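You operate a simulated robot arm through the tools that you are given. There is no shell and no other tool.

You run a simulated robot arm. Do the job below in one go: nothing can be reset, and whatever is moved stays where it is left.

TASK
Stir two spoonfuls of yellow dye evenly into the white pot.
Fine: all stands on the mortar bench; use the pale paddle, spill nothing, put spoon and paddle back. Set down upright: white spoon, pale paddle.
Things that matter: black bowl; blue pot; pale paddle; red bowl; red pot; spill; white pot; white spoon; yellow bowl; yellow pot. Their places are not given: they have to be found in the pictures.

Only the result counts: the job must be done as asked and must still hold three seconds after the hand-in. Knocking over, shifting, dropping, spilling or breaking anything else fails it.

THE ROBOT
A 6-joint arm with a two-finger parallel gripper, fixed in place. Base frame: the origin is at the foot of the arm, x ahead of it, y to its left, z up; the work surface is at about z = 802. Readings come in mm, rad, newtons and seconds.
With the tool pointing down near the work surface it reaches from about 240 to 640 mm from the base axis. Its first joint turns from -1.152 to 1.152 rad. Payload 2.7 kg.
Tool frame: the origin (TCP) lies between the finger pads and is the grasp point; the fingertips stand 23 mm ahead of it; z points along the fingers, y is the line along which they close. The gripper opens to 94 mm. The fingers are 38 mm wide and 10 mm thick; the gripper's body (54 by 96 mm) begins 39 mm behind the TCP.
Orientation is that of the tool frame in the base frame, as [roll, pitch, yaw] about the fixed x, y, z axes, in that order (R = Rz(yaw) Ry(pitch) Rx(roll)). With the fingers straight down and closing along the base's y, the tool's x points along the base's -x, its y along +y and its z along -z.

THE INTERFACE
- The arm moves only by the tool apply_moves. Its argument "targets" is one flat list of numbers, 6 for each row, row after row: the shift along the tool's x, y, z in mm, then the turn, a rotation vector about the tool's x, y, z in rad. In form: [tx, ty, tz, wx, wy, wz, tx, ty, tz, wx, wy, wz, ...]. A call has 1 to 20 rows; each row is the pose to reach, as a shift and turn from the pose commanded when the call began, along the tool's axes at that moment. "jaw" is the opening, from 0 (shut) to 1 (fully open), set as the call begins (left out, the last holds). Rows are played at 5 a second. More than 50 mm and 0.15 rad between two rows, or a gripper value outside its range, and nothing of the call is played. A pose out of reach is approached as far as the arm can. The call stops where the force on the tool passes 40 N (or 10 N more than at its start, if that is more) or the arm is blocked; 0.2 s more then pass. The fingers move at their own pace (about 45 mm/s each) and stop on an object; they squeeze with about 36 N. The grip force told is the motor's: it shows also when the fingers shut on nothing. Time passes only in rows, and 0.2 s behind the last, so rows that repeat a pose let the fingers close. It gives the time, the measured TCP pose, the force on the tool (base axes), the opening and the grip force at its end, in the units of the frame above (readings bear some noise), with the torque about the TCP (base axes, N m) and any sound that the robot's microphone picked up, and new pictures: "views" is both (left out), scene, wrist or none.
- Cameras (640 x 400 px; columns grow to the right, rows downward): "scene" is fixed at [64, -420.8, 1410.1]; the picture's right is [0.87, -0.49, 0.00], its down [-0.26, -0.47, -0.85] and it looks along [0.41, 0.74, -0.53] (base axes); focal length 311 px, centre (320, 200). "wrist" rides on the gripper at [86, 16, -74] in the tool frame; the picture's right is [-0.18, 0.98, 0.00], its down [-0.58, -0.11, -0.81] and it looks along [-0.79, -0.15, 0.59] (tool axes); focal length 243 px, centre (320, 200).
- pixel_to_xyz(camera, pixels): for up to 12 pixels [column, row] of the newest picture of that camera ("zoom" is the newest enlarged one), the place [x, y, z] in the base frame of the surface seen there, good to about 2 mm. It takes no simulated time.
- close_up(camera, box): a new picture of the part [left, top, right, bottom] of that camera's present view, enlarged. It takes no simulated time.
- sign_off(): hands the job in; it is judged then, once.

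Unless the task says otherwise, let go and move clear before handing in.

The tools are called after "Request:" as a command line: name --argument value ..., lists and objects as JSON in quotes. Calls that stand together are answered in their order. apply_moves: Moves the arm, as the interface text tells. Its arguments: {"type":"object","properties":{"targets":{"type":"array"},"jaw":{"type":"number"},"views":{"type":"string","enum":["both","scene","wrist","none"]}},"required":["targets"]} The other tools are called the same way: pixel_to_xyz (camera, pixels) gives the place of the surface under pixels of a picture; close_up (camera, box) takes an enlarged picture of a part of a camera's view; sign_off () hands the job in.

At the start:

```text
clock: 0.0
tool_pos: [377.0, 96.0, 1227.7]
tool_rot: [-3.141, -0.001, -3.141]
wrist_force: [0.0, 0.5, 0.9]
ft_torque: [0.0, -0.01, 0.0]
gripper_width: 94.1
finger_force: 0.0
```

scene: 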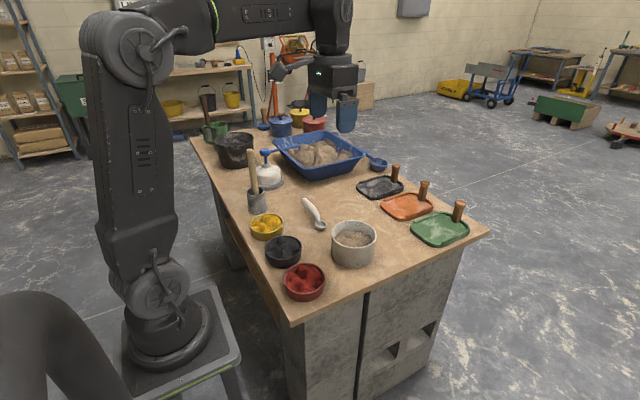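
wrist: 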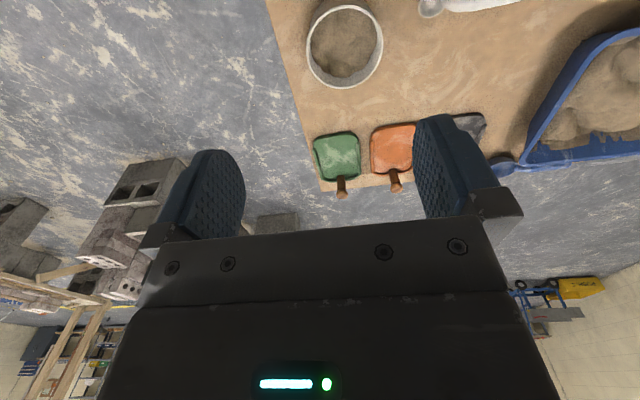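

The scene picture shows the yellow bowl near (267,226), the white pot near (354,243), the white spoon near (315,213), and what may be the pale paddle standing in a holder near (255,185). I'll enlarge these areas before moving.

Request:
close_up --camera "scene" --box '[230, 180, 390, 310]'

Request:
close_up --camera "scene" --box '[190, 100, 350, 220]'

Request:
pixel_to_xyz --camera "scene" --pixels '[[267, 226], [283, 246], [303, 280], [354, 238], [308, 201], [322, 226], [251, 152], [254, 188], [258, 205], [300, 200], [354, 262], [317, 213]]'

```text
3.08 times, centred on (310, 245) of scene
```

zoom: 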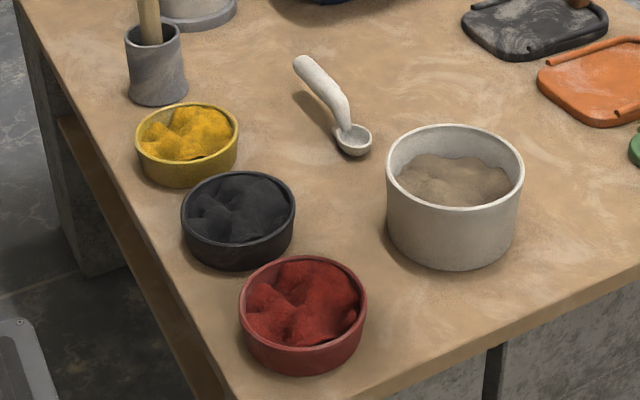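

```text
3.33 times, centred on (270, 160) of scene
```

zoom: 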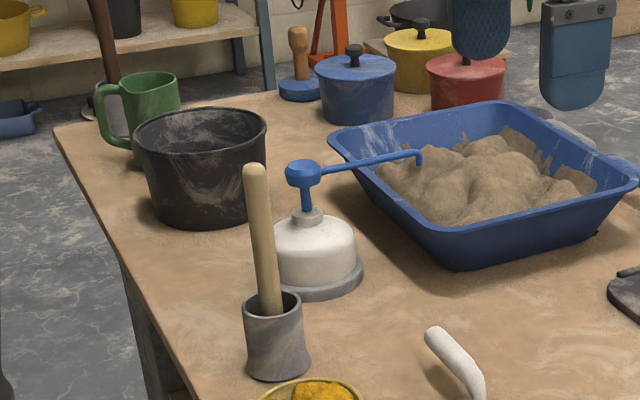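

```text
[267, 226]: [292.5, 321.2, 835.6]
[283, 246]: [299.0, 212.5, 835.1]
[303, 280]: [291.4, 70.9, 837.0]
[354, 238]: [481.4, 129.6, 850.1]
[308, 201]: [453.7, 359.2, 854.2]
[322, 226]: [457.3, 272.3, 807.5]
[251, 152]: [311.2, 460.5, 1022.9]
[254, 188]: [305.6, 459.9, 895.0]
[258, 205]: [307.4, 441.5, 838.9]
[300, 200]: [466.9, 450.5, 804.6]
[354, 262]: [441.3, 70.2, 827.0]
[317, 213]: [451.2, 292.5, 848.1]
```

The pale rod in the grey holder near (255,180) looks like the paddle, and the white spoon lies with its scoop at (321,226) and its handle curving up. I'll take tighter enlargements of the spoon, the pot and the holder.

Request:
close_up --camera "scene" --box '[290, 185, 338, 240]'

Request:
pixel_to_xyz --camera "zoom" --pixels '[[200, 110], [240, 150], [280, 200], [310, 250], [330, 290], [350, 320], [370, 340], [330, 330], [390, 330], [360, 300], [180, 150], [250, 100]]'

Request:
close_up --camera "scene" --box '[240, 145, 275, 220]'

Request:
close_up --camera "scene" --box '[320, 210, 390, 275]'

Request:
close_up --camera "scene" --box '[240, 205, 310, 270]'

```text
7.27 times, centred on (314, 212) of scene
```

zoom: 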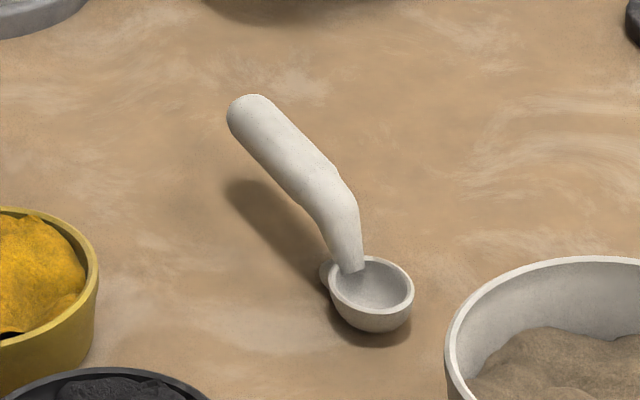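

```text
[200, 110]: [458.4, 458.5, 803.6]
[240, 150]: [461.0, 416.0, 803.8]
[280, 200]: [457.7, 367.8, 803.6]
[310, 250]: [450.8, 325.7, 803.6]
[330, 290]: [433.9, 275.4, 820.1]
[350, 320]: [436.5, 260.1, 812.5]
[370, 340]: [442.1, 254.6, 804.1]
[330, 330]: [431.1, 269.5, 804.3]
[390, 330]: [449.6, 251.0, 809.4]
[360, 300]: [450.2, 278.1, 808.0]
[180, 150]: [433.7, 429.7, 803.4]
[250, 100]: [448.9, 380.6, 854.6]
```

```text
5.33 times, centred on (258, 182) of scene
```

zoom: 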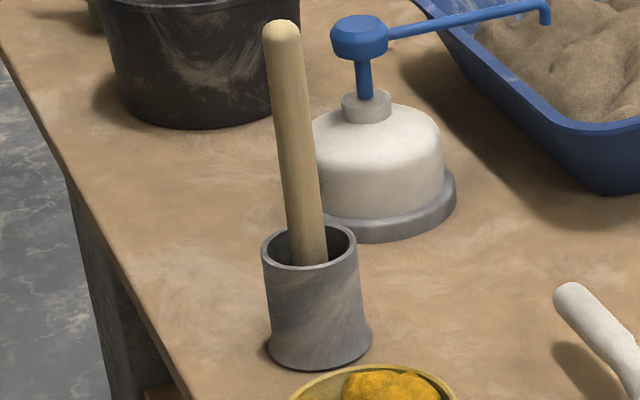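

```text
6.15 times, centred on (355, 242) of scene
```

zoom: 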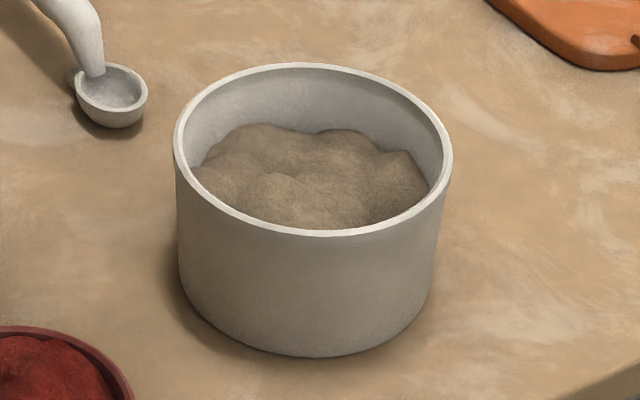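

```text
6.15 times, centred on (275, 238) of scene
```

zoom: 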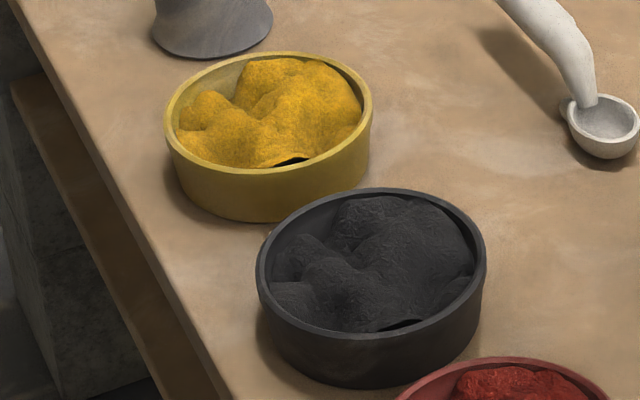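

The spoon's scoop sits on the bench with its handle rising at a slant away from the camera. I'll measure points along the spoon.

Request:
close_up --camera "scene" --box '[290, 185, 338, 240]'

Request:
pixel_to_xyz --camera "zoom" --pixels '[[255, 96], [230, 115], [250, 115], [260, 140], [285, 155], [300, 180], [325, 185], [335, 215], [343, 240], [350, 262], [333, 180], [310, 205]]'

Request:
pixel_to_xyz --camera "zoom" --pixels '[[333, 289], [371, 258], [411, 290], [375, 308], [370, 285], [385, 275], [322, 272], [366, 328], [395, 318], [340, 312], [400, 264], [355, 255]]'

```text
7.27 times, centred on (314, 212) of scene
```

zoom: 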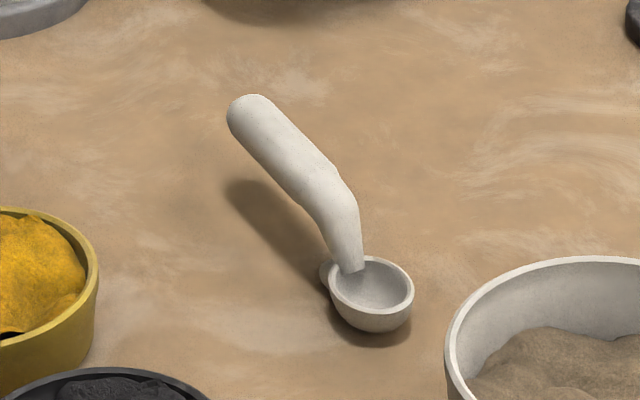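

```text
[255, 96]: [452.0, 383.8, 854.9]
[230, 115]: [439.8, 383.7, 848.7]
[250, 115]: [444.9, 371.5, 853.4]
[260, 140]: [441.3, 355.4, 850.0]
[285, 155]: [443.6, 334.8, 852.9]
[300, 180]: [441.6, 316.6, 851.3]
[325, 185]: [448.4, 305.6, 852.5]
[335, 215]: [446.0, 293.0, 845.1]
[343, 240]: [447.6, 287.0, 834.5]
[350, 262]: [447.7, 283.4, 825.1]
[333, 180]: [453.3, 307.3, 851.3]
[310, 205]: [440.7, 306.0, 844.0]
```

```text
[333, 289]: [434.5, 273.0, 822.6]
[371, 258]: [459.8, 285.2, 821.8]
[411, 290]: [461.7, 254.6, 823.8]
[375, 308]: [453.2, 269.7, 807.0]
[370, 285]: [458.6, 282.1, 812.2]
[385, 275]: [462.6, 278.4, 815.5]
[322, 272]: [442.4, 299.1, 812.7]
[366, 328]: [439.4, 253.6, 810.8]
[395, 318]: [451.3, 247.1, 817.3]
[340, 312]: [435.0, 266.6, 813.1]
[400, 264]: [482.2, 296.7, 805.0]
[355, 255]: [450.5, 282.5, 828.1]
```

The spoon handle runs level along base y at about x=449, top z≈854, from y≈305 to 385, with the scoop centre near (449,268) and its rim at z≈823. Next I'll measure the rims of the pot, the yellow bowl and the paddle holder.

Request:
close_up --camera "scene" --box '[320, 210, 390, 275]'

Request:
pixel_to_xyz --camera "zoom" --pixels '[[178, 158], [449, 158], [313, 66], [313, 233], [250, 220], [400, 215], [300, 180], [350, 150], [260, 140], [400, 180], [320, 352], [240, 190]]'

Request:
close_up --camera "scene" --box '[240, 205, 310, 270]'

Request:
pixel_to_xyz --camera "zoom" --pixels '[[168, 115], [370, 105], [265, 54], [270, 170], [200, 110], [270, 75], [310, 100], [345, 100], [250, 120], [290, 160], [220, 150], [270, 140]]'

Request:
close_up --camera "scene" --box '[240, 145, 275, 220]'

Request:
pixel_to_xyz --camera "zoom" --pixels '[[282, 22], [275, 40], [295, 40], [285, 100], [295, 150], [305, 200], [308, 250], [264, 250], [355, 240], [310, 267], [318, 368], [330, 228]]'

```text
6.15 times, centred on (355, 242) of scene
```

zoom: 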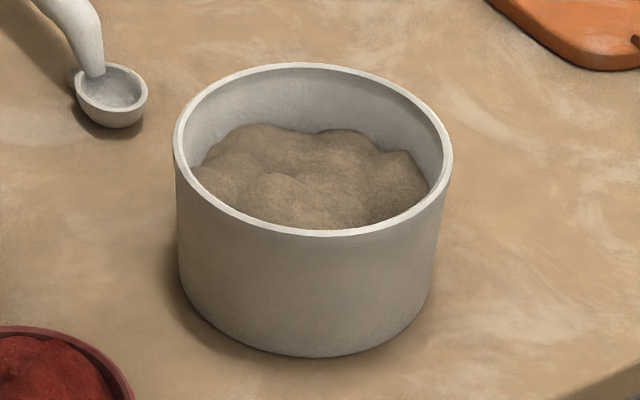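

```text
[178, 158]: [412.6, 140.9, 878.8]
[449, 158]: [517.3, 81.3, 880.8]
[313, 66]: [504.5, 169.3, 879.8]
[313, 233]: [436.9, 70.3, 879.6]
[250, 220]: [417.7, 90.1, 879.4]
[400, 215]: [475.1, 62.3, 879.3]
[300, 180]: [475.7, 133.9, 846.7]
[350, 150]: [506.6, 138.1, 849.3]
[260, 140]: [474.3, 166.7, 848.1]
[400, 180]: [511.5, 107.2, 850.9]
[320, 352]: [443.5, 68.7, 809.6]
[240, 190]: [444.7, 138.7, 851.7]
```

```text
6.15 times, centred on (275, 238) of scene
```

zoom: 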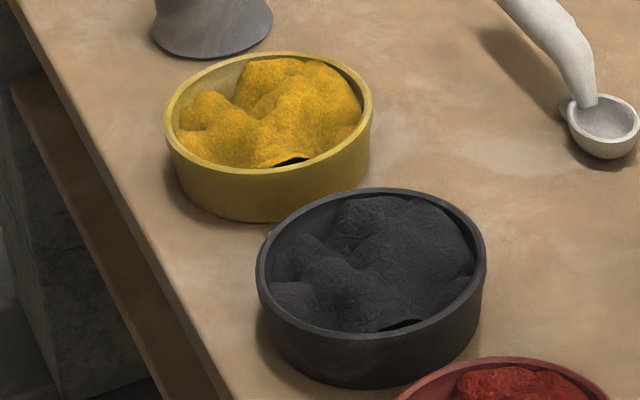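

```text
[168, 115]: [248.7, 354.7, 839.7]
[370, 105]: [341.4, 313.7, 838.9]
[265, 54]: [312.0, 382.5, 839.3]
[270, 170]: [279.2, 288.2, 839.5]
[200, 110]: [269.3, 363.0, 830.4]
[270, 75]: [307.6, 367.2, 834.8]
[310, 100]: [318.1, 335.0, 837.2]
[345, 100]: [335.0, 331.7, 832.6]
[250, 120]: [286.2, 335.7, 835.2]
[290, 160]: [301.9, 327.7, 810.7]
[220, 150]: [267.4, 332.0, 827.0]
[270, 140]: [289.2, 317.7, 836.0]
```

```text
5.33 times, centred on (258, 182) of scene
```

zoom: 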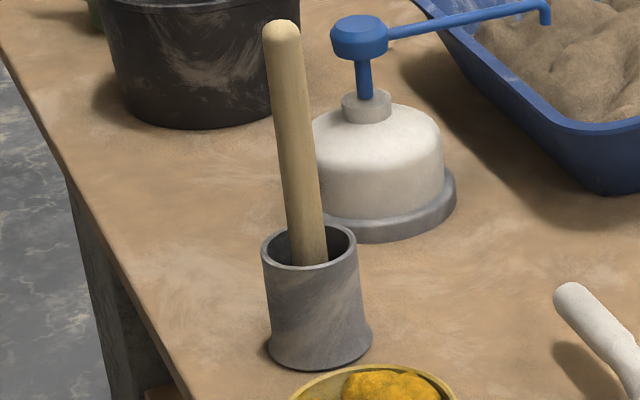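

```text
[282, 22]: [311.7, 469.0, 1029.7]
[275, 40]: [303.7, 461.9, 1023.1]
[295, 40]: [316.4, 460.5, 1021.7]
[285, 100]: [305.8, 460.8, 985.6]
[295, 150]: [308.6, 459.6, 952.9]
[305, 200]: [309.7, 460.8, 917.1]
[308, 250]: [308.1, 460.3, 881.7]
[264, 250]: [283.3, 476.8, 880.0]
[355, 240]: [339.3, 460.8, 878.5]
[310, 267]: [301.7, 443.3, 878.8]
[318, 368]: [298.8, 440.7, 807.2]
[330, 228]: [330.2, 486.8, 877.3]
```

The pot centre comes out near (470,120) with its rim at z≈880 and mortar at about 848. The yellow bowl centre is near (295,335) with its rim at z≈839, and the paddle rod stands upright near (309,470) with its top at about 1030. I'll move above the spoon handle and turn the tool 90° so the fingers close along base x.

Request:
apply_moves --targets '[-6.5, 24.2, 20.7, 0, 0, -0.1428, -13.1, 48.4, 41.4, 0, 0, -0.2856, -19.6, 72.5, 62.1, 0, 0, -0.4284, -26.2, 96.7, 82.8, 0, 0, -0.5712, -32.7, 120.9, 103.5, 0, 0, -0.714, -39.3, 145.1, 124.2, 0, 0, -0.8568, -45.8, 169.3, 144.9, 0, 0, -0.9996, -52.4, 193.5, 165.6, 0, 0, -1.1424, -58.9, 217.6, 186.3, 0, 0, -1.2852, -65.5, 241.8, 207, 0, 0, -1.428, -72, 266, 227.7, 0, 0, -1.5708]' --jaw 0.5

Request:
pixel_to_xyz --camera "scene" --pixels '[[267, 155], [268, 175], [236, 135], [225, 150]]'

```text
clock: 2.4
tool_pos: [449.2, 363.3, 998.2]
tool_rot: [-3.139, -0.001, -1.568]
wrist_force: [-0.8, 0.7, -0.5]
ft_torque: [-0.01, -0.01, 0.0]
gripper_width: 46.9
finger_force: 0.0
```

scene: 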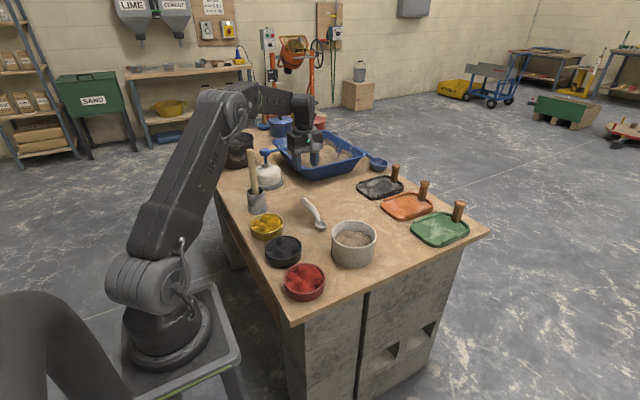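
wrist: 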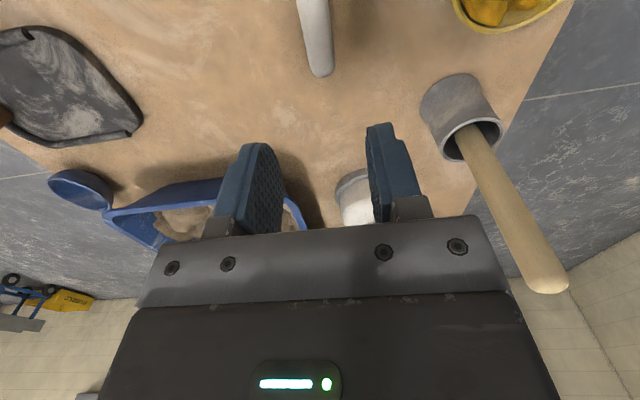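

```text
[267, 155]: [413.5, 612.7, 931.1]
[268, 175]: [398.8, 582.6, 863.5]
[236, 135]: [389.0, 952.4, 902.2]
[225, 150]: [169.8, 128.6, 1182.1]
```

The arm is at (449,363,998), and the wrist picture shows the spoon handle end near (320,70), lined up between the fingers. I'll refine the handle position from this view before going down.

Request:
close_up --camera "wrist" --box '[240, 0, 400, 100]'

Request:
pixel_to_xyz --camera "wrist" --pixels '[[320, 70], [306, 40], [329, 40], [318, 40], [312, 8], [300, 8], [324, 8], [320, 76], [308, 60], [333, 60], [465, 110], [475, 140]]'

```text
4.00 times, centred on (320, 50) of wrist
```

zoom: 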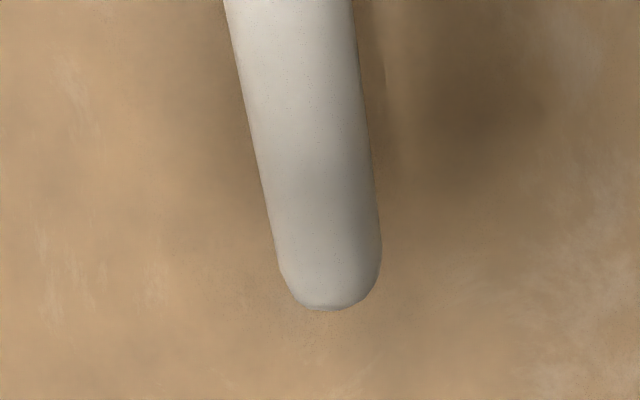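

```text
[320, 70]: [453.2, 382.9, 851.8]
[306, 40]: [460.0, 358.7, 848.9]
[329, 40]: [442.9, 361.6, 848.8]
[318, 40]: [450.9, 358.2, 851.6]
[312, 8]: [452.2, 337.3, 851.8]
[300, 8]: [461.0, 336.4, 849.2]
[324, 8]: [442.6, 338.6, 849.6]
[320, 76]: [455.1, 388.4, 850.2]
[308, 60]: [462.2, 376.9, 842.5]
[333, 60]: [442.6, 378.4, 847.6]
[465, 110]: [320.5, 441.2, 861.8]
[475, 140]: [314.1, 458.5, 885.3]
```

The handle is centred at x≈452, about 20 mm wide, with its top at z≈853 and its end at y≈388. I'll go straight down to the grip height at z≈850, y≈360.

Request:
apply_moves --targets '[3, -2.3, 45, 0, 0, 0, 3, -2.3, 90, 0, 0, 0, 3, -2.3, 125, 0, 0, 0, 3, -2.3, 148, 0, 0, 0, 3, -2.3, 148, 0, 0, 0]'

Request:
close_up --camera "scene" --box '[280, 160, 360, 240]'

```text
clock: 3.6
tool_pos: [449.9, 360.1, 850.6]
tool_rot: [-3.14, 0.0, -1.57]
wrist_force: [0.7, 0.2, -0.2]
ft_torque: [-0.02, 0.03, 0.0]
gripper_width: 46.8
finger_force: 0.1
```

scene: 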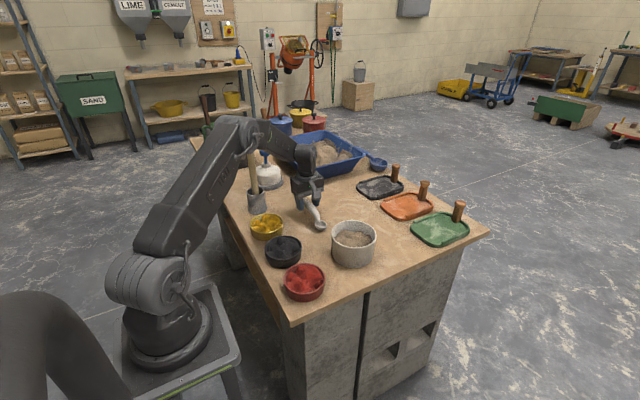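
wrist: 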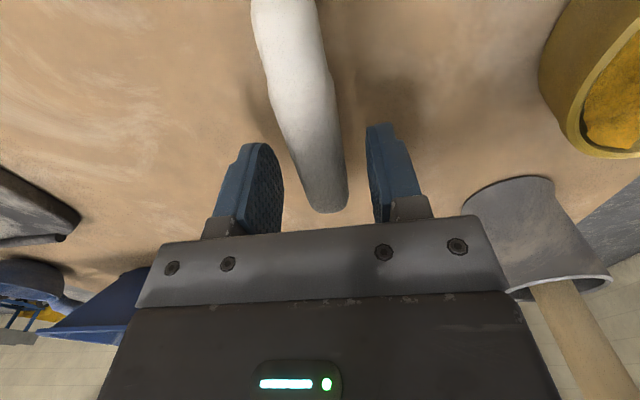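

```text
5.00 times, centred on (320, 200) of scene
```

zoom: 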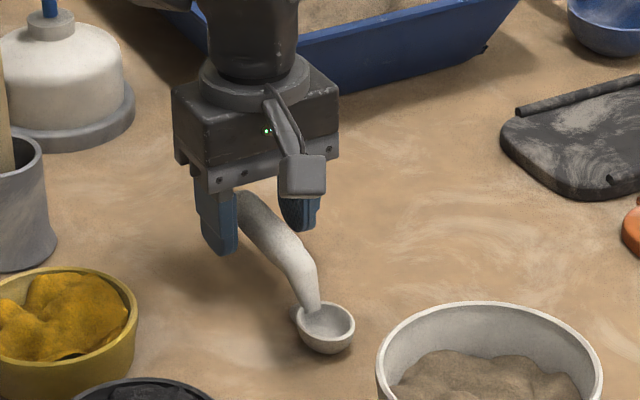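

The fingers straddle the handle at z=850.6, and the handle sits about 2 mm off centre in x. I'll centre it and close.

Request:
apply_moves --targets '[0, -1.8, 0, 0, 0, 0, 0, -1.8, 0, 0, 0, 0, 0, -1.8, 0, 0, 0, 0, 0, -1.8, 0, 0, 0, 0, 0, -1.8, 0, 0, 0, 0, 0, -1.8, 0, 0, 0, 0]' --jaw 0.0

Request:
close_up --camera "scene" --box '[280, 160, 360, 240]'

```text
clock: 5.0
tool_pos: [452.3, 360.8, 851.4]
tool_rot: [3.142, 0.0, -1.571]
wrist_force: [0.0, -0.5, 1.9]
ft_torque: [-0.1, 0.05, 0.01]
gripper_width: 23.3
finger_force: 36.6
```

scene: 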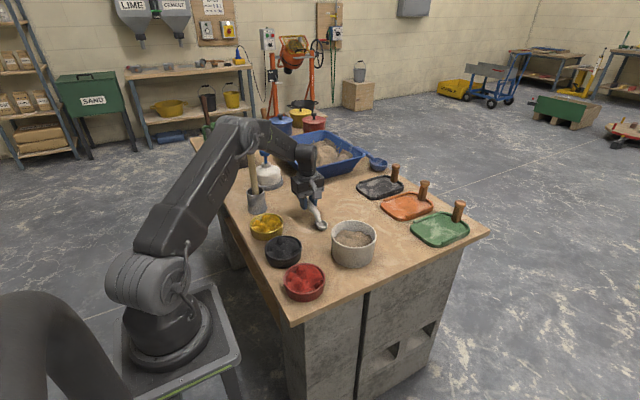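
wrist: 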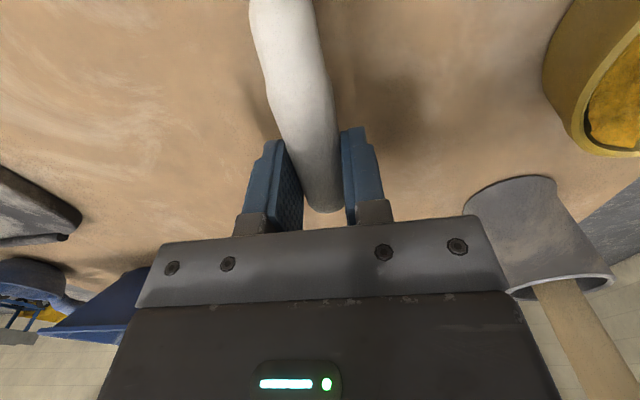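

```text
5.00 times, centred on (320, 200) of scene
```

zoom: 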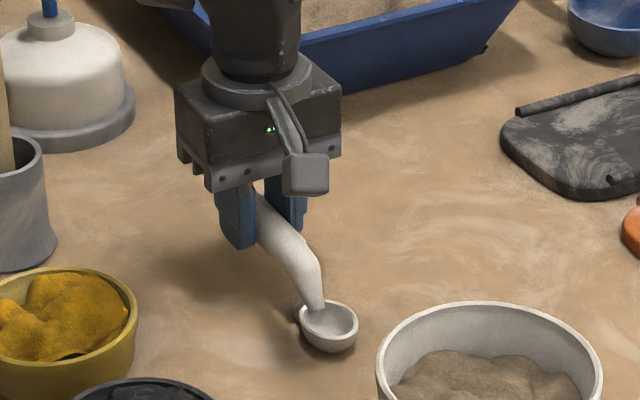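

The grip holds at a width of 23.3 mm and 36.6 N. I'll lift 110 mm and look at the spoon.

Request:
apply_moves --targets '[0, 0, -15, 0, 0, 0, 0, 0, -45, 0, 0, 0, 0, 0, -80, 0, 0, 0, 0, 0, -110, 0, 0, 0, 0, 0, -110, 0, 0, 0]'

Request:
close_up --camera "scene" --box '[280, 140, 360, 220]'

```text
clock: 6.2
tool_pos: [453.0, 360.9, 962.7]
tool_rot: [-3.141, 0.0, -1.57]
wrist_force: [-0.4, 0.1, -1.3]
ft_torque: [0.07, 0.02, -0.02]
gripper_width: 23.6
finger_force: 36.2
```

scene: 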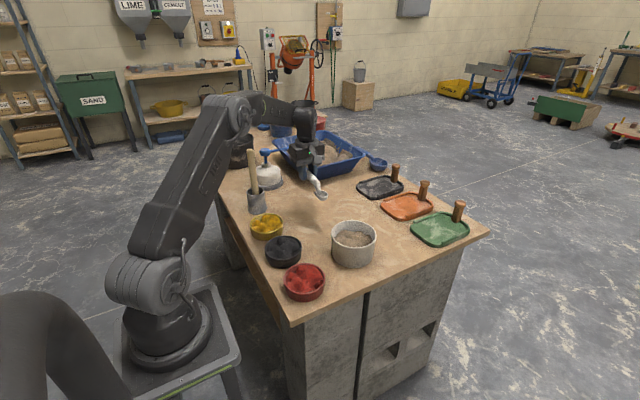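
wrist: 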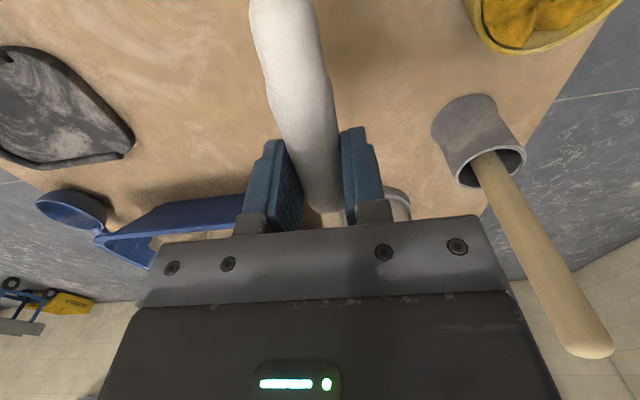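

```text
5.00 times, centred on (320, 180) of scene
```

zoom: 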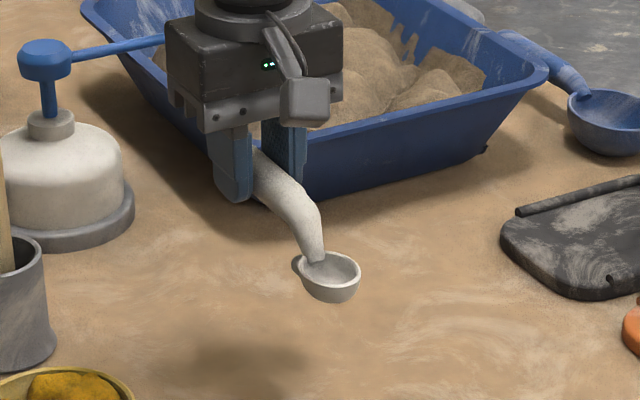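

The spoon came up level. I'll measure the scoop's rim to get its offset from the TCP.

Request:
pixel_to_xyz --camera "zoom" --pixels '[[305, 275], [359, 272], [337, 253], [330, 286], [333, 300], [330, 272], [300, 262], [312, 240], [305, 200]]'

Request:
close_up --camera "scene" --box '[300, 165, 340, 205]'

```text
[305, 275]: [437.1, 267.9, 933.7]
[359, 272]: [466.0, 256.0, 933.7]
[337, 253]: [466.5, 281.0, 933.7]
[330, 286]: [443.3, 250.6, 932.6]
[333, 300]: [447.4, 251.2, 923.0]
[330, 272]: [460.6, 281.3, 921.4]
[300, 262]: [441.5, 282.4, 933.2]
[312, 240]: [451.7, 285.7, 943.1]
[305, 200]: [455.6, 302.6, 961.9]
```

```text
10.00 times, centred on (320, 185) of scene
```

zoom: 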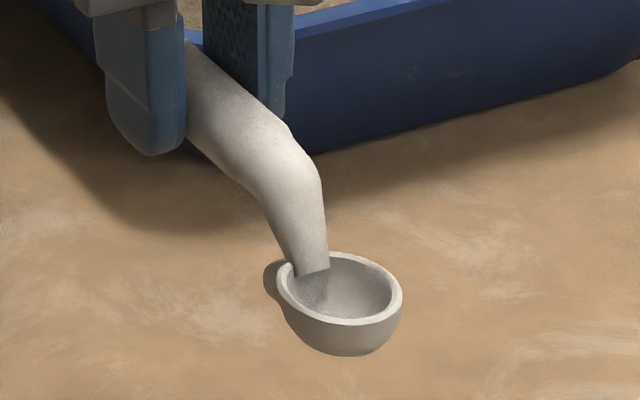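

The scoop rim centre is 94 mm from the TCP along the handle and 29 mm below it, with a rim radius of about 17 mm. I'll turn the spoon so the handle points +x and bring the scoop high over the yellow bowl.

Request:
apply_moves --targets '[2.4, 5.8, 0, 0, 0, 0.1428, 4.7, 11.6, 0, 0, 0, 0.2856, 7.1, 17.5, 0, 0, 0, 0.4284, 9.5, 23.3, 0, 0, 0, 0.5712, 11.8, 29.1, 0, 0, 0, 0.714, 14.2, 34.9, 0, 0, 0, 0.8568, 16.5, 40.7, 0, 0, 0, 0.9996, 18.9, 46.5, 0, 0, 0, 1.1424, 21.3, 52.4, 0, 0, 0, 1.2852, 23.6, 58.2, 0, 0, 0, 1.428, 26, 64, 0, 0, 0, 1.5708, 26, 64, 0, 0, 0, 1.5708]'

Request:
close_up --camera "scene" --box '[230, 170, 330, 250]'

```text
clock: 8.8
tool_pos: [388.5, 334.6, 960.7]
tool_rot: [-3.141, -0.001, 3.139]
wrist_force: [0.3, -0.1, -0.8]
ft_torque: [-0.01, -0.07, -0.02]
gripper_width: 23.5
finger_force: 36.3
```

scene: 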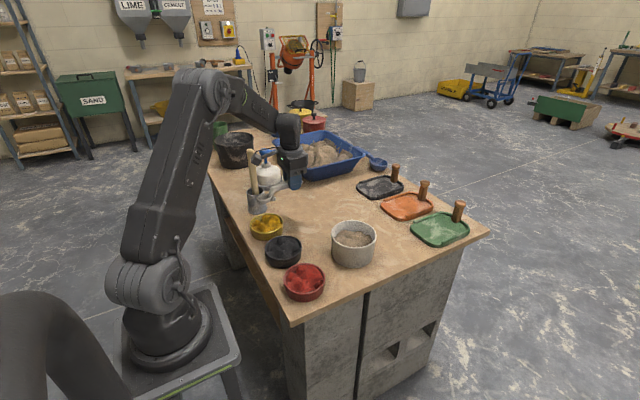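
wrist: 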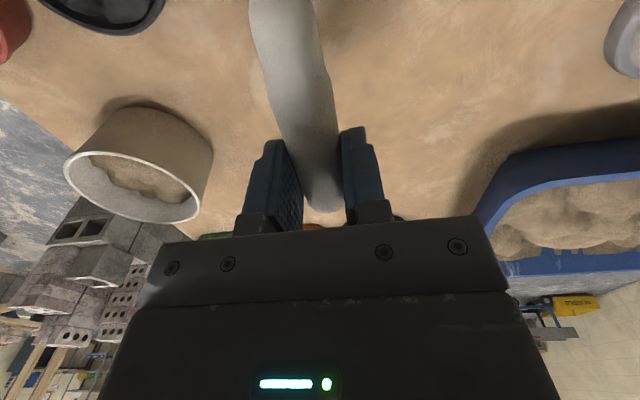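

```text
5.00 times, centred on (280, 210) of scene
```

zoom: 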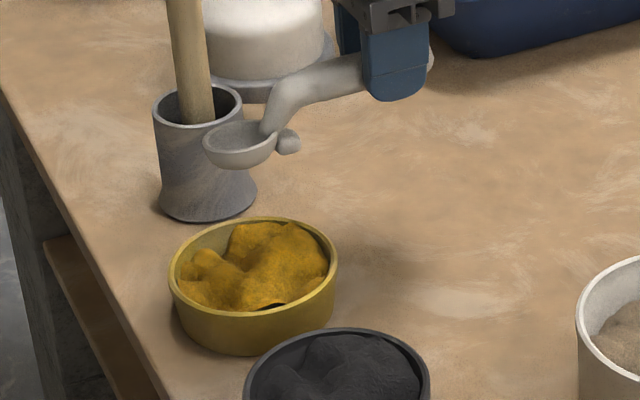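

The spoon is level with its scoop right over the yellow bowl, and its handle points +x. I'll enter nose-down, sweep about 25 mm toward −x through the dye, then level out and lift inside the bowl's outline.

Request:
apply_moves --targets '[-0.1, 0.4, 18, 0, -0.15, 0, 1.2, 0.4, 26.8, 0, -0.28, 0, 5.2, 0.4, 35.4, 0, -0.4, 0, 13.6, 0.4, 38.6, 0, -0.5236, 0, 15.6, 0.4, 46.6, 0, -0.5236, 0, 18.6, 0.4, 52.6, 0, -0.5236, 0, 24.6, 0.4, 56.6, 0, -0.5236, 0, 31.6, 0.4, 56.6, 0, -0.5236, 0, 37.6, 0.4, 56.6, 0, -0.5236, 0, 32.2, 0.4, 64.4, 0, -0.4, 0, 26.2, 0.4, 72.8, 0, -0.28, 0, 19.9, 0.4, 82, 0, -0.15, 0, 14.5, 0.4, 91.7, 0, 0, 0, 14.5, 0.4, 81.7, 0, 0, 0, 12.5, 0.4, 61.7, 0, 0, 0]'

Request:
close_up --camera "scene" --box '[230, 180, 310, 250]'

```text
clock: 12.0
tool_pos: [377.0, 334.1, 899.8]
tool_rot: [3.141, 0.0, 3.141]
wrist_force: [0.2, 0.3, -0.3]
ft_torque: [0.03, -0.11, -0.01]
gripper_width: 23.6
finger_force: 36.1
```

scene: 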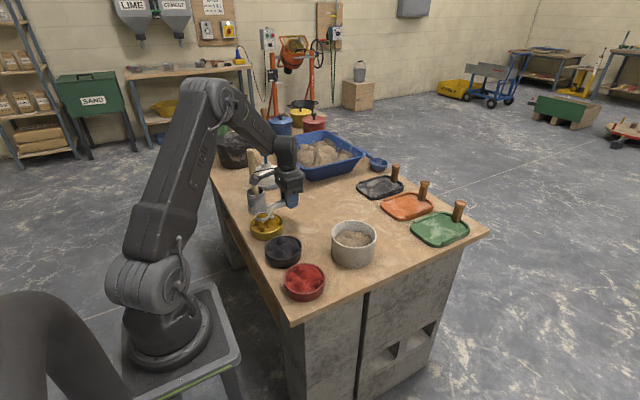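
wrist: 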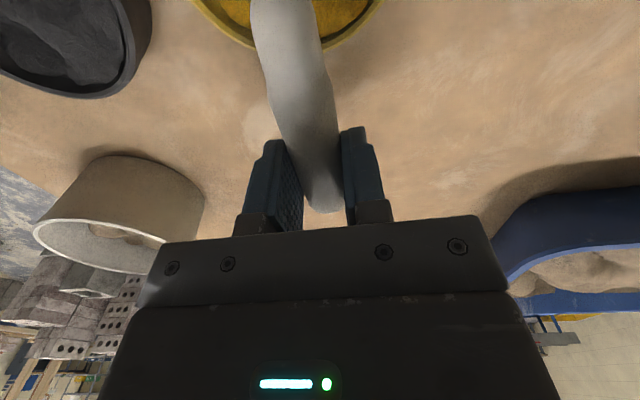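

```text
5.71 times, centred on (270, 215) of scene
```

zoom: 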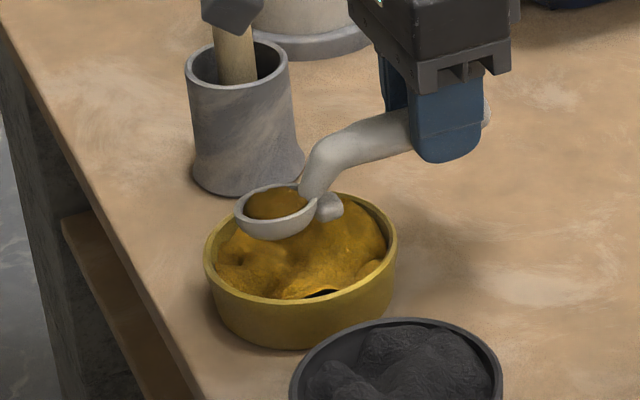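

The scoop came up holding yellow dye, and I see none on the bench. I'll look closer at how full it is.

Request:
close_up --camera "scene" --box '[250, 200, 290, 230]'

Request:
pixel_to_xyz --camera "zoom" --pixels '[[230, 200], [260, 215], [150, 225], [340, 225], [260, 260], [250, 180]]'

```text
13.33 times, centred on (270, 215) of scene
```

zoom: 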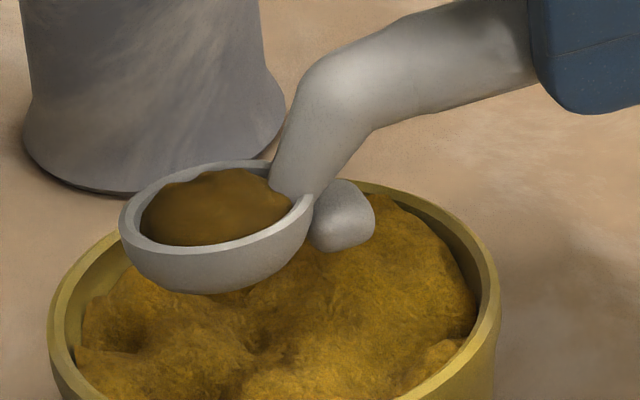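

```text
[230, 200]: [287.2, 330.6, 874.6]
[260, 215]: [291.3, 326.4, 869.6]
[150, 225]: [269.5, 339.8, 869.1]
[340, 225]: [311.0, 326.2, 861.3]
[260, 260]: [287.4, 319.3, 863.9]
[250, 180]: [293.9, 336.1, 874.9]
```

The scoop is full and slightly domed above its rim. I'll lift it level and carry it smoothly to a hover over the white pot centre.

Request:
apply_moves --targets '[0, 0, -12, 0, 0, 0, 0, 0, -32, 0, 0, 0, 0, 0, -50, 0, 0, 0, -5.6, -6.4, -50, 0, 0, 0, -18.7, -21.4, -50, 0, 0, 0, -37.4, -42.8, -50, 0, 0, 0, -58, -66.3, -50, 0, 0, 0, -80.4, -92, -50, 0, 0, 0, -102.9, -117.7, -50, 0, 0, 0, -125.3, -143.4, -50, 0, 0, 0, -145.9, -166.9, -50, 0, 0, 0, -164.6, -188.3, -50, 0, 0, 0, -177.7, -203.3, -50, 0, 0, 0, -185.1, -211.9, -50, 0, 0, 0, -187, -214, -50, 0, 0, 0, -187, -214, -50, 0, 0, 0]'

Request:
close_up --camera "scene" --box '[310, 180, 410, 260]'

```text
clock: 15.4
tool_pos: [563.1, 120.1, 949.1]
tool_rot: [-3.14, -0.001, -3.141]
wrist_force: [-0.5, 0.0, -0.7]
ft_torque: [0.0, -0.07, 0.03]
gripper_width: 23.5
finger_force: 36.4
```

scene: 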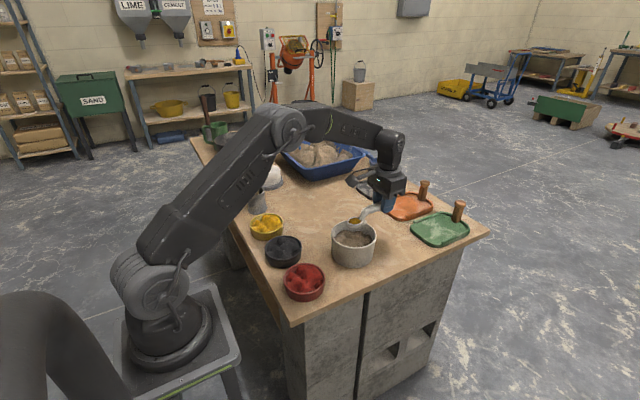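
wrist: 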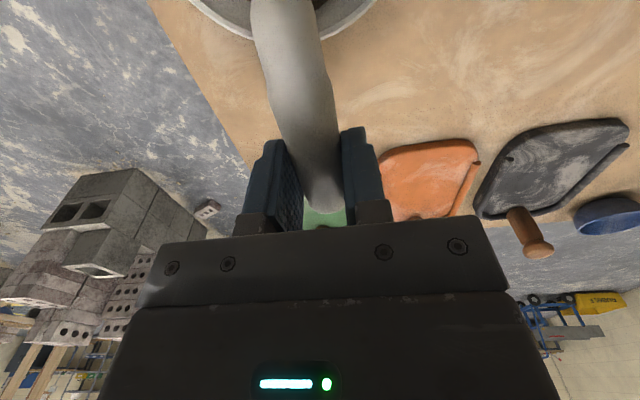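

```text
5.00 times, centred on (360, 220) of scene
```

zoom: 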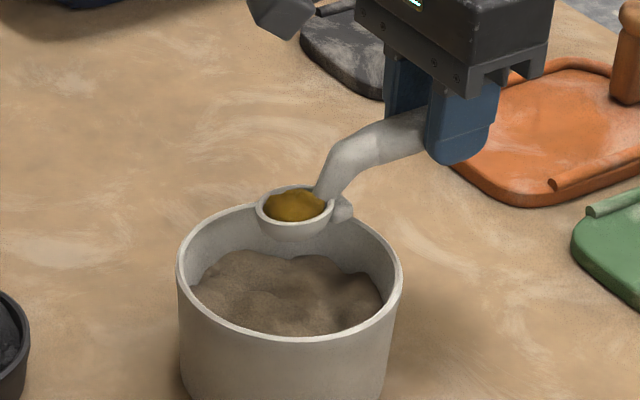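

The loaded scoop is hovering over the pot with nothing lost. I'll pitch the spoon nose-down to 1.4 rad while holding the scoop over the middle of the pot and lowering it to about rim height.

Request:
apply_moves --targets '[4.1, 0, -8.7, 0, -0.14, 0, 9.8, 0, -14.8, 0, -0.28, 0, 17.1, 0, -19.7, 0, -0.42, 0, 25.9, 0, -25.4, 0, -0.56, 0, 35.9, 0, -31.6, 0, -0.7, 0, 46.9, 0, -36.3, 0, -0.84, 0, 59.8, 0, -40.1, 0, -0.98, 0, 73.2, 0, -42.1, 0, -1.12, 0, 87, 0, -42.3, 0, -1.26, 0, 100.7, 0, -40.5, 0, -1.4, 0, 100.7, 0, -40.5, 0, -1.4, 0]'

Request:
close_up --camera "scene" --box '[310, 180, 410, 260]'

```text
clock: 17.8
tool_pos: [472.1, 121.6, 1005.2]
tool_rot: [-2.95, 1.392, -2.949]
wrist_force: [0.2, 0.3, -0.9]
ft_torque: [0.0, 0.03, 0.03]
gripper_width: 23.3
finger_force: 35.7
out of reach, approached as far as the arm can: row 5, 6, 10, 11
```

scene: 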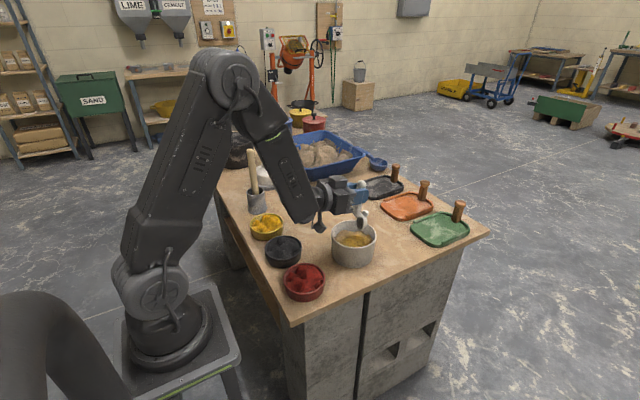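
wrist: 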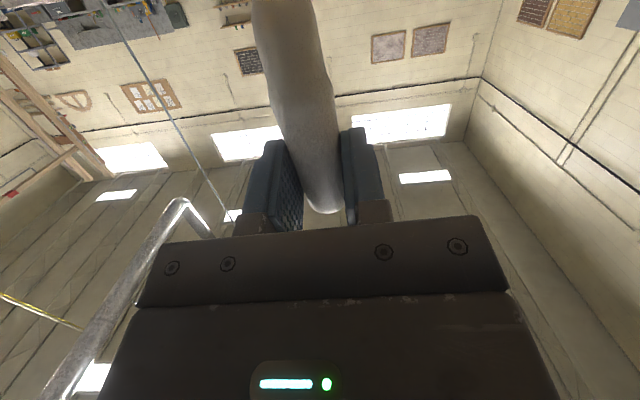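

```text
5.00 times, centred on (360, 220) of scene
```

zoom: 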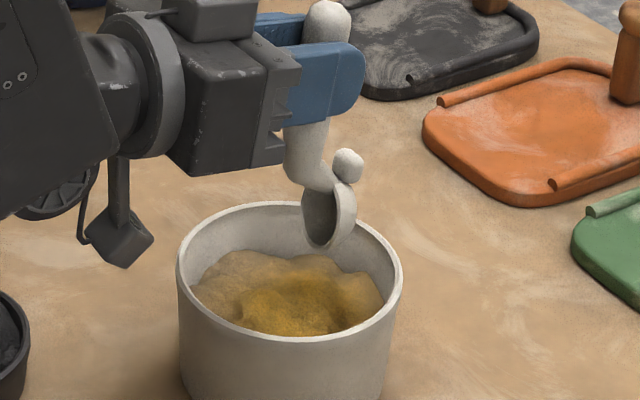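

The dye is now on the mortar in the pot and I see none on the bench, though the arm could only get near the last pose, reaching z=1005. I'll check the scoop and the pot rim closely for leftovers.

Request:
close_up --camera "scene" --box '[330, 205, 380, 245]'

Request:
close_up --camera "scene" --box '[240, 190, 400, 310]'

```text
10.00 times, centred on (355, 225) of scene
```

zoom: 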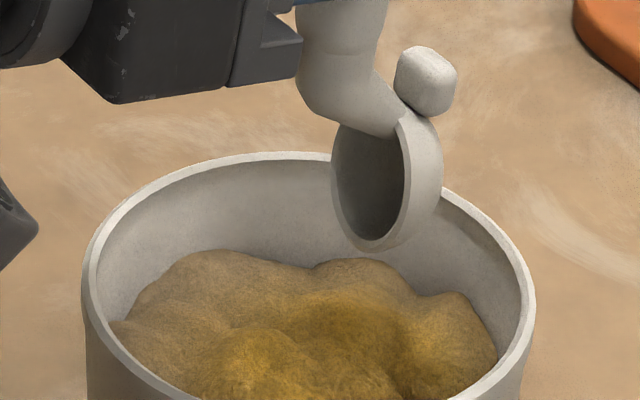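

```text
3.33 times, centred on (320, 250) of scene
```

zoom: 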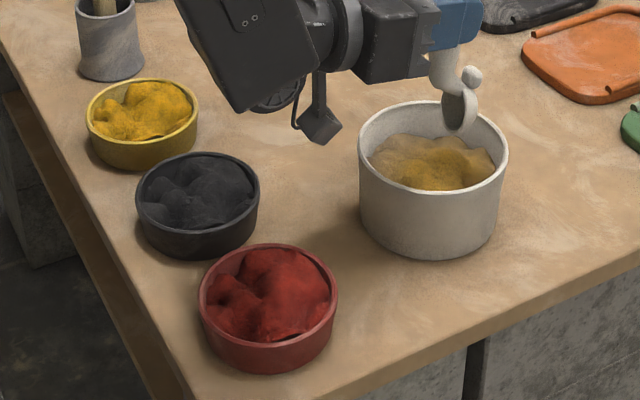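

The scoop is empty and the bench is clean. The arm stopped short of the last pose, so I'll first turn back partway to θ≈1.12 and read where the arm really is.

Request:
apply_moves --targets '[0, 0, 9, 0, 0.14, 0, 0, 0, 18.2, 0, 0.28, 0, 0, 0, 18.2, 0, 0.28, 0]' --views "none"

```text
clock: 18.6
tool_pos: [490.5, 123.2, 1001.0]
tool_rot: [3.141, 1.12, -3.141]
wrist_force: [0.0, 0.1, -0.5]
ft_torque: [0.0, -0.01, -0.01]
gripper_width: 23.8
finger_force: 36.0
```

The arm really is at (490.5,123,1001) with pitch 1.12, so rows count from the pose it reached. I'll level the spoon while backing away from the pot.

Request:
apply_moves --targets '[-11.2, 7.1, -11, 0, 0.14, 0, -8.9, 14.3, -15.5, 0, 0.28, 0, -6.6, 21.4, -20, 0, 0.42, 0, -4.2, 28.5, -24.5, 0, 0.56, 0, 1.6, 35.6, -27.5, 0, 0.7, 0, 7.9, 42.8, -30, 0, 0.84, 0, 13.2, 49.9, -33, 0, 0.98, 0, 18.5, 57, -36, 0, 1.12, 0, 18.5, 57, -36, 0, 1.12, 0]'

Request:
close_up --camera "scene" --box '[240, 160, 400, 280]'

```text
clock: 20.6
tool_pos: [448.5, 178.9, 1000.1]
tool_rot: [-3.14, -0.004, 3.142]
wrist_force: [0.4, -0.1, -0.7]
ft_torque: [-0.01, -0.06, 0.04]
gripper_width: 23.5
finger_force: 35.9
out of reach, approached as far as the arm can: row 4
```

scene: 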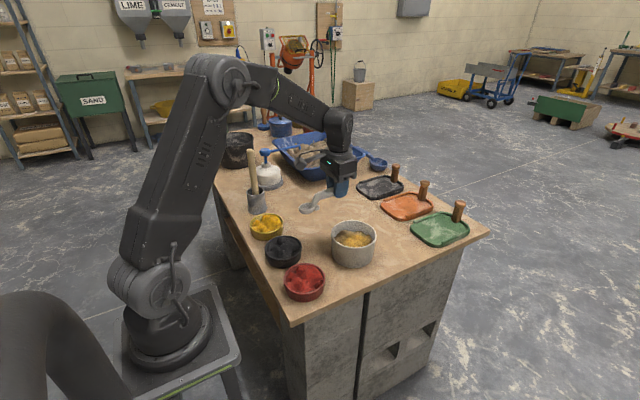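
wrist: 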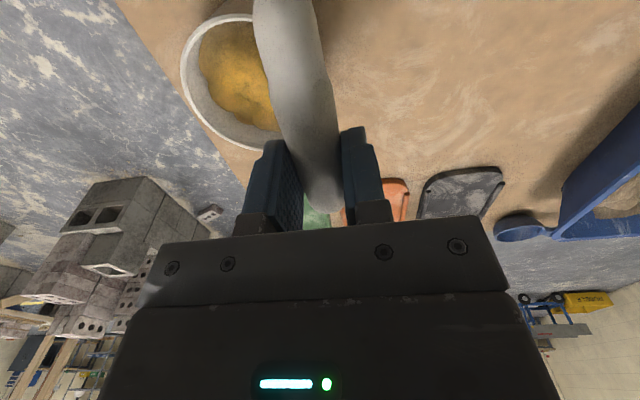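

```text
3.33 times, centred on (320, 220) of scene
```

zoom: 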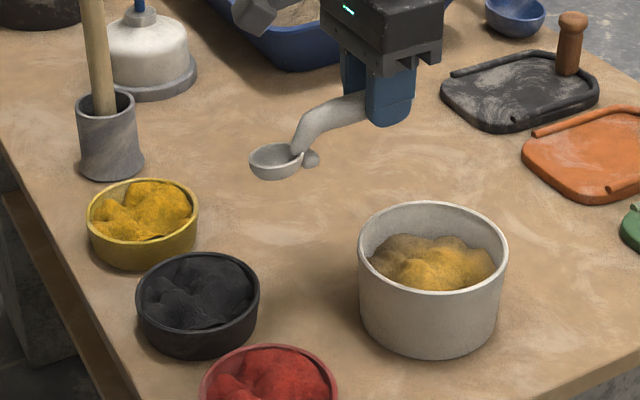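

The spoon is level and the arm is clear at (448.5,179,1000). I'll move back above the yellow bowl to the same starting pose as the first scoop and inspect the dye surface.

Request:
apply_moves --targets '[8, 20, 4, 0, 0, 0, 22, 55, 12, 0, 0, 0, 38, 98, 24, 0, 0, 0, 52, 136, 34, 0, 0, 0, 60, 155.7, 39.4, 0, 0, 0, 60, 155.7, 39.4, 0, 0, 0]' --views "scene"

Request:
close_up --camera "scene" --box '[240, 205, 310, 270]'

Request:
pixel_to_xyz --camera "zoom" --pixels '[[270, 75], [310, 100], [345, 100], [250, 120], [270, 140], [220, 140], [200, 110], [230, 100], [300, 75], [330, 75], [240, 90], [280, 110]]'

```text
clock: 22.0
tool_pos: [389.2, 335.0, 958.8]
tool_rot: [3.141, 0.001, 3.142]
wrist_force: [0.1, -0.2, -1.1]
ft_torque: [0.0, -0.09, -0.01]
gripper_width: 23.3
finger_force: 35.9
```

scene: 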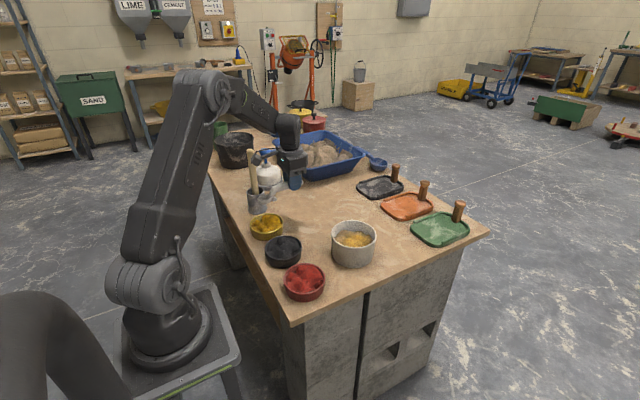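

```text
6.15 times, centred on (275, 238) of scene
```

zoom: 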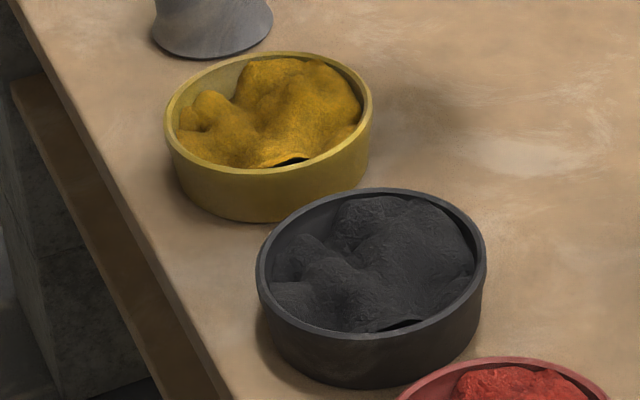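

```text
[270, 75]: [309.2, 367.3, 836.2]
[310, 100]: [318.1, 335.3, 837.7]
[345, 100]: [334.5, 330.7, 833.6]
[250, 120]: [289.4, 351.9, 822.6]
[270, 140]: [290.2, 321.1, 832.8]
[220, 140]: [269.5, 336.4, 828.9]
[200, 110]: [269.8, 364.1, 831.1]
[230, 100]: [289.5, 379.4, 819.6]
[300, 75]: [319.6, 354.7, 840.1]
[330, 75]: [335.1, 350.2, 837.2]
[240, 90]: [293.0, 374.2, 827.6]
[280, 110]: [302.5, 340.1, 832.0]
```

A dent remains near (289,350), but dye still stands at 837–840 on the +x side, for example at (319,355). I'll repeat the scoop 3 mm further in +y and about 2 mm deeper.

Request:
apply_moves --targets '[0.2, 3, 17.3, 0, -0.15, 0, 1.5, 3, 26.1, 0, -0.28, 0, 5.5, 3, 34.7, 0, -0.4, 0, 13.9, 3, 37.9, 0, -0.5236, 0, 14.9, 3, 46.9, 0, -0.5236, 0, 16.9, 3, 53.4, 0, -0.5236, 0, 22.9, 3, 57.4, 0, -0.5236, 0, 29.9, 3, 57.9, 0, -0.5236, 0, 37.9, 3, 57.9, 0, -0.5236, 0, 32.5, 3, 64.7, 0, -0.4, 0, 26.5, 3, 72.1, 0, -0.28, 0, 20.2, 3, 81.3, 0, -0.15, 0, 14.8, 3, 91, 0, 0, 0, 14.8, 3, 81, 0, 0, 0, 12.8, 3, 61, 0, 0, 0]'

Request:
close_up --camera "scene" --box '[250, 200, 290, 230]'

Request:
close_up --camera "scene" --box '[230, 180, 330, 260]'

```text
clock: 25.2
tool_pos: [377.0, 337.8, 899.6]
tool_rot: [3.14, 0.001, -3.141]
wrist_force: [0.0, 0.2, -1.7]
ft_torque: [0.01, -0.09, 0.0]
gripper_width: 23.5
finger_force: 36.1
```

scene: 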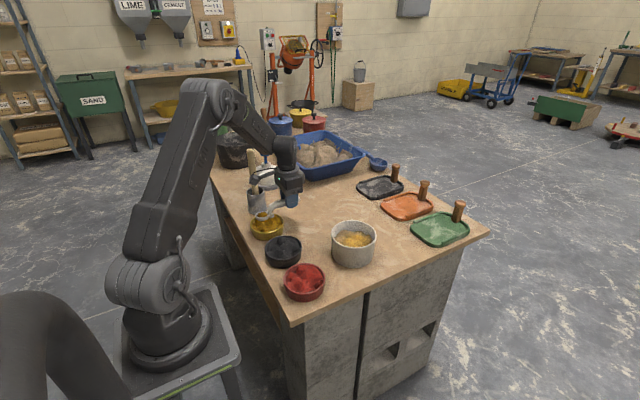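
wrist: 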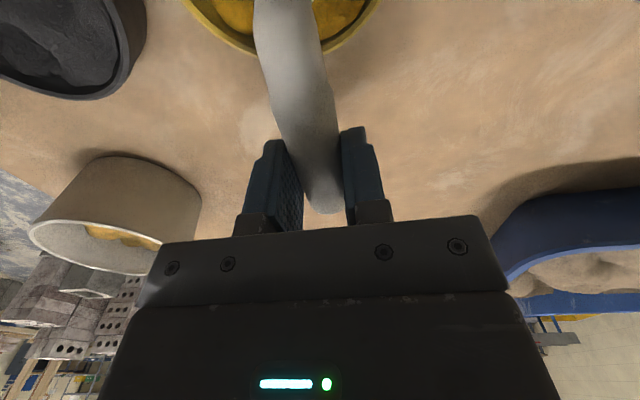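

```text
13.33 times, centred on (270, 215) of scene
```

zoom: 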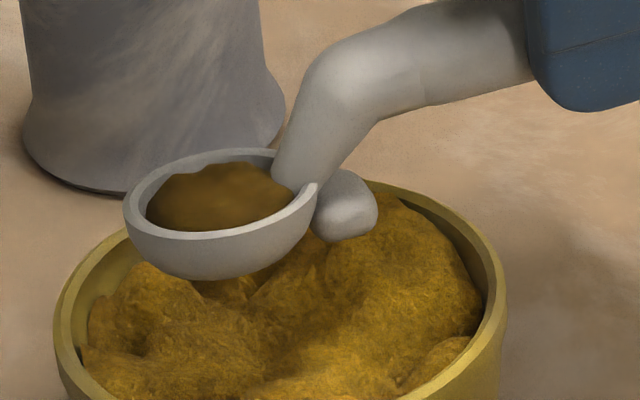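

```text
5.00 times, centred on (280, 220) of scene
```

zoom: 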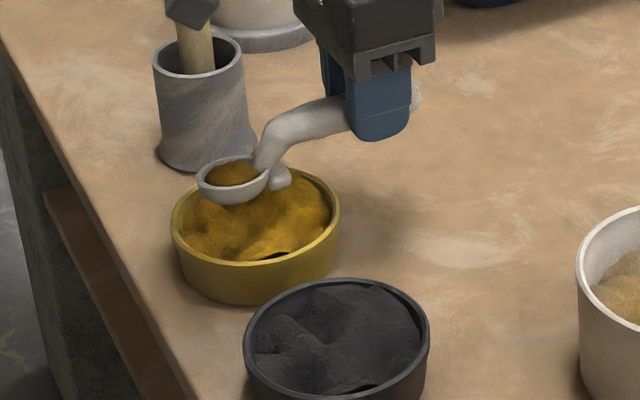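

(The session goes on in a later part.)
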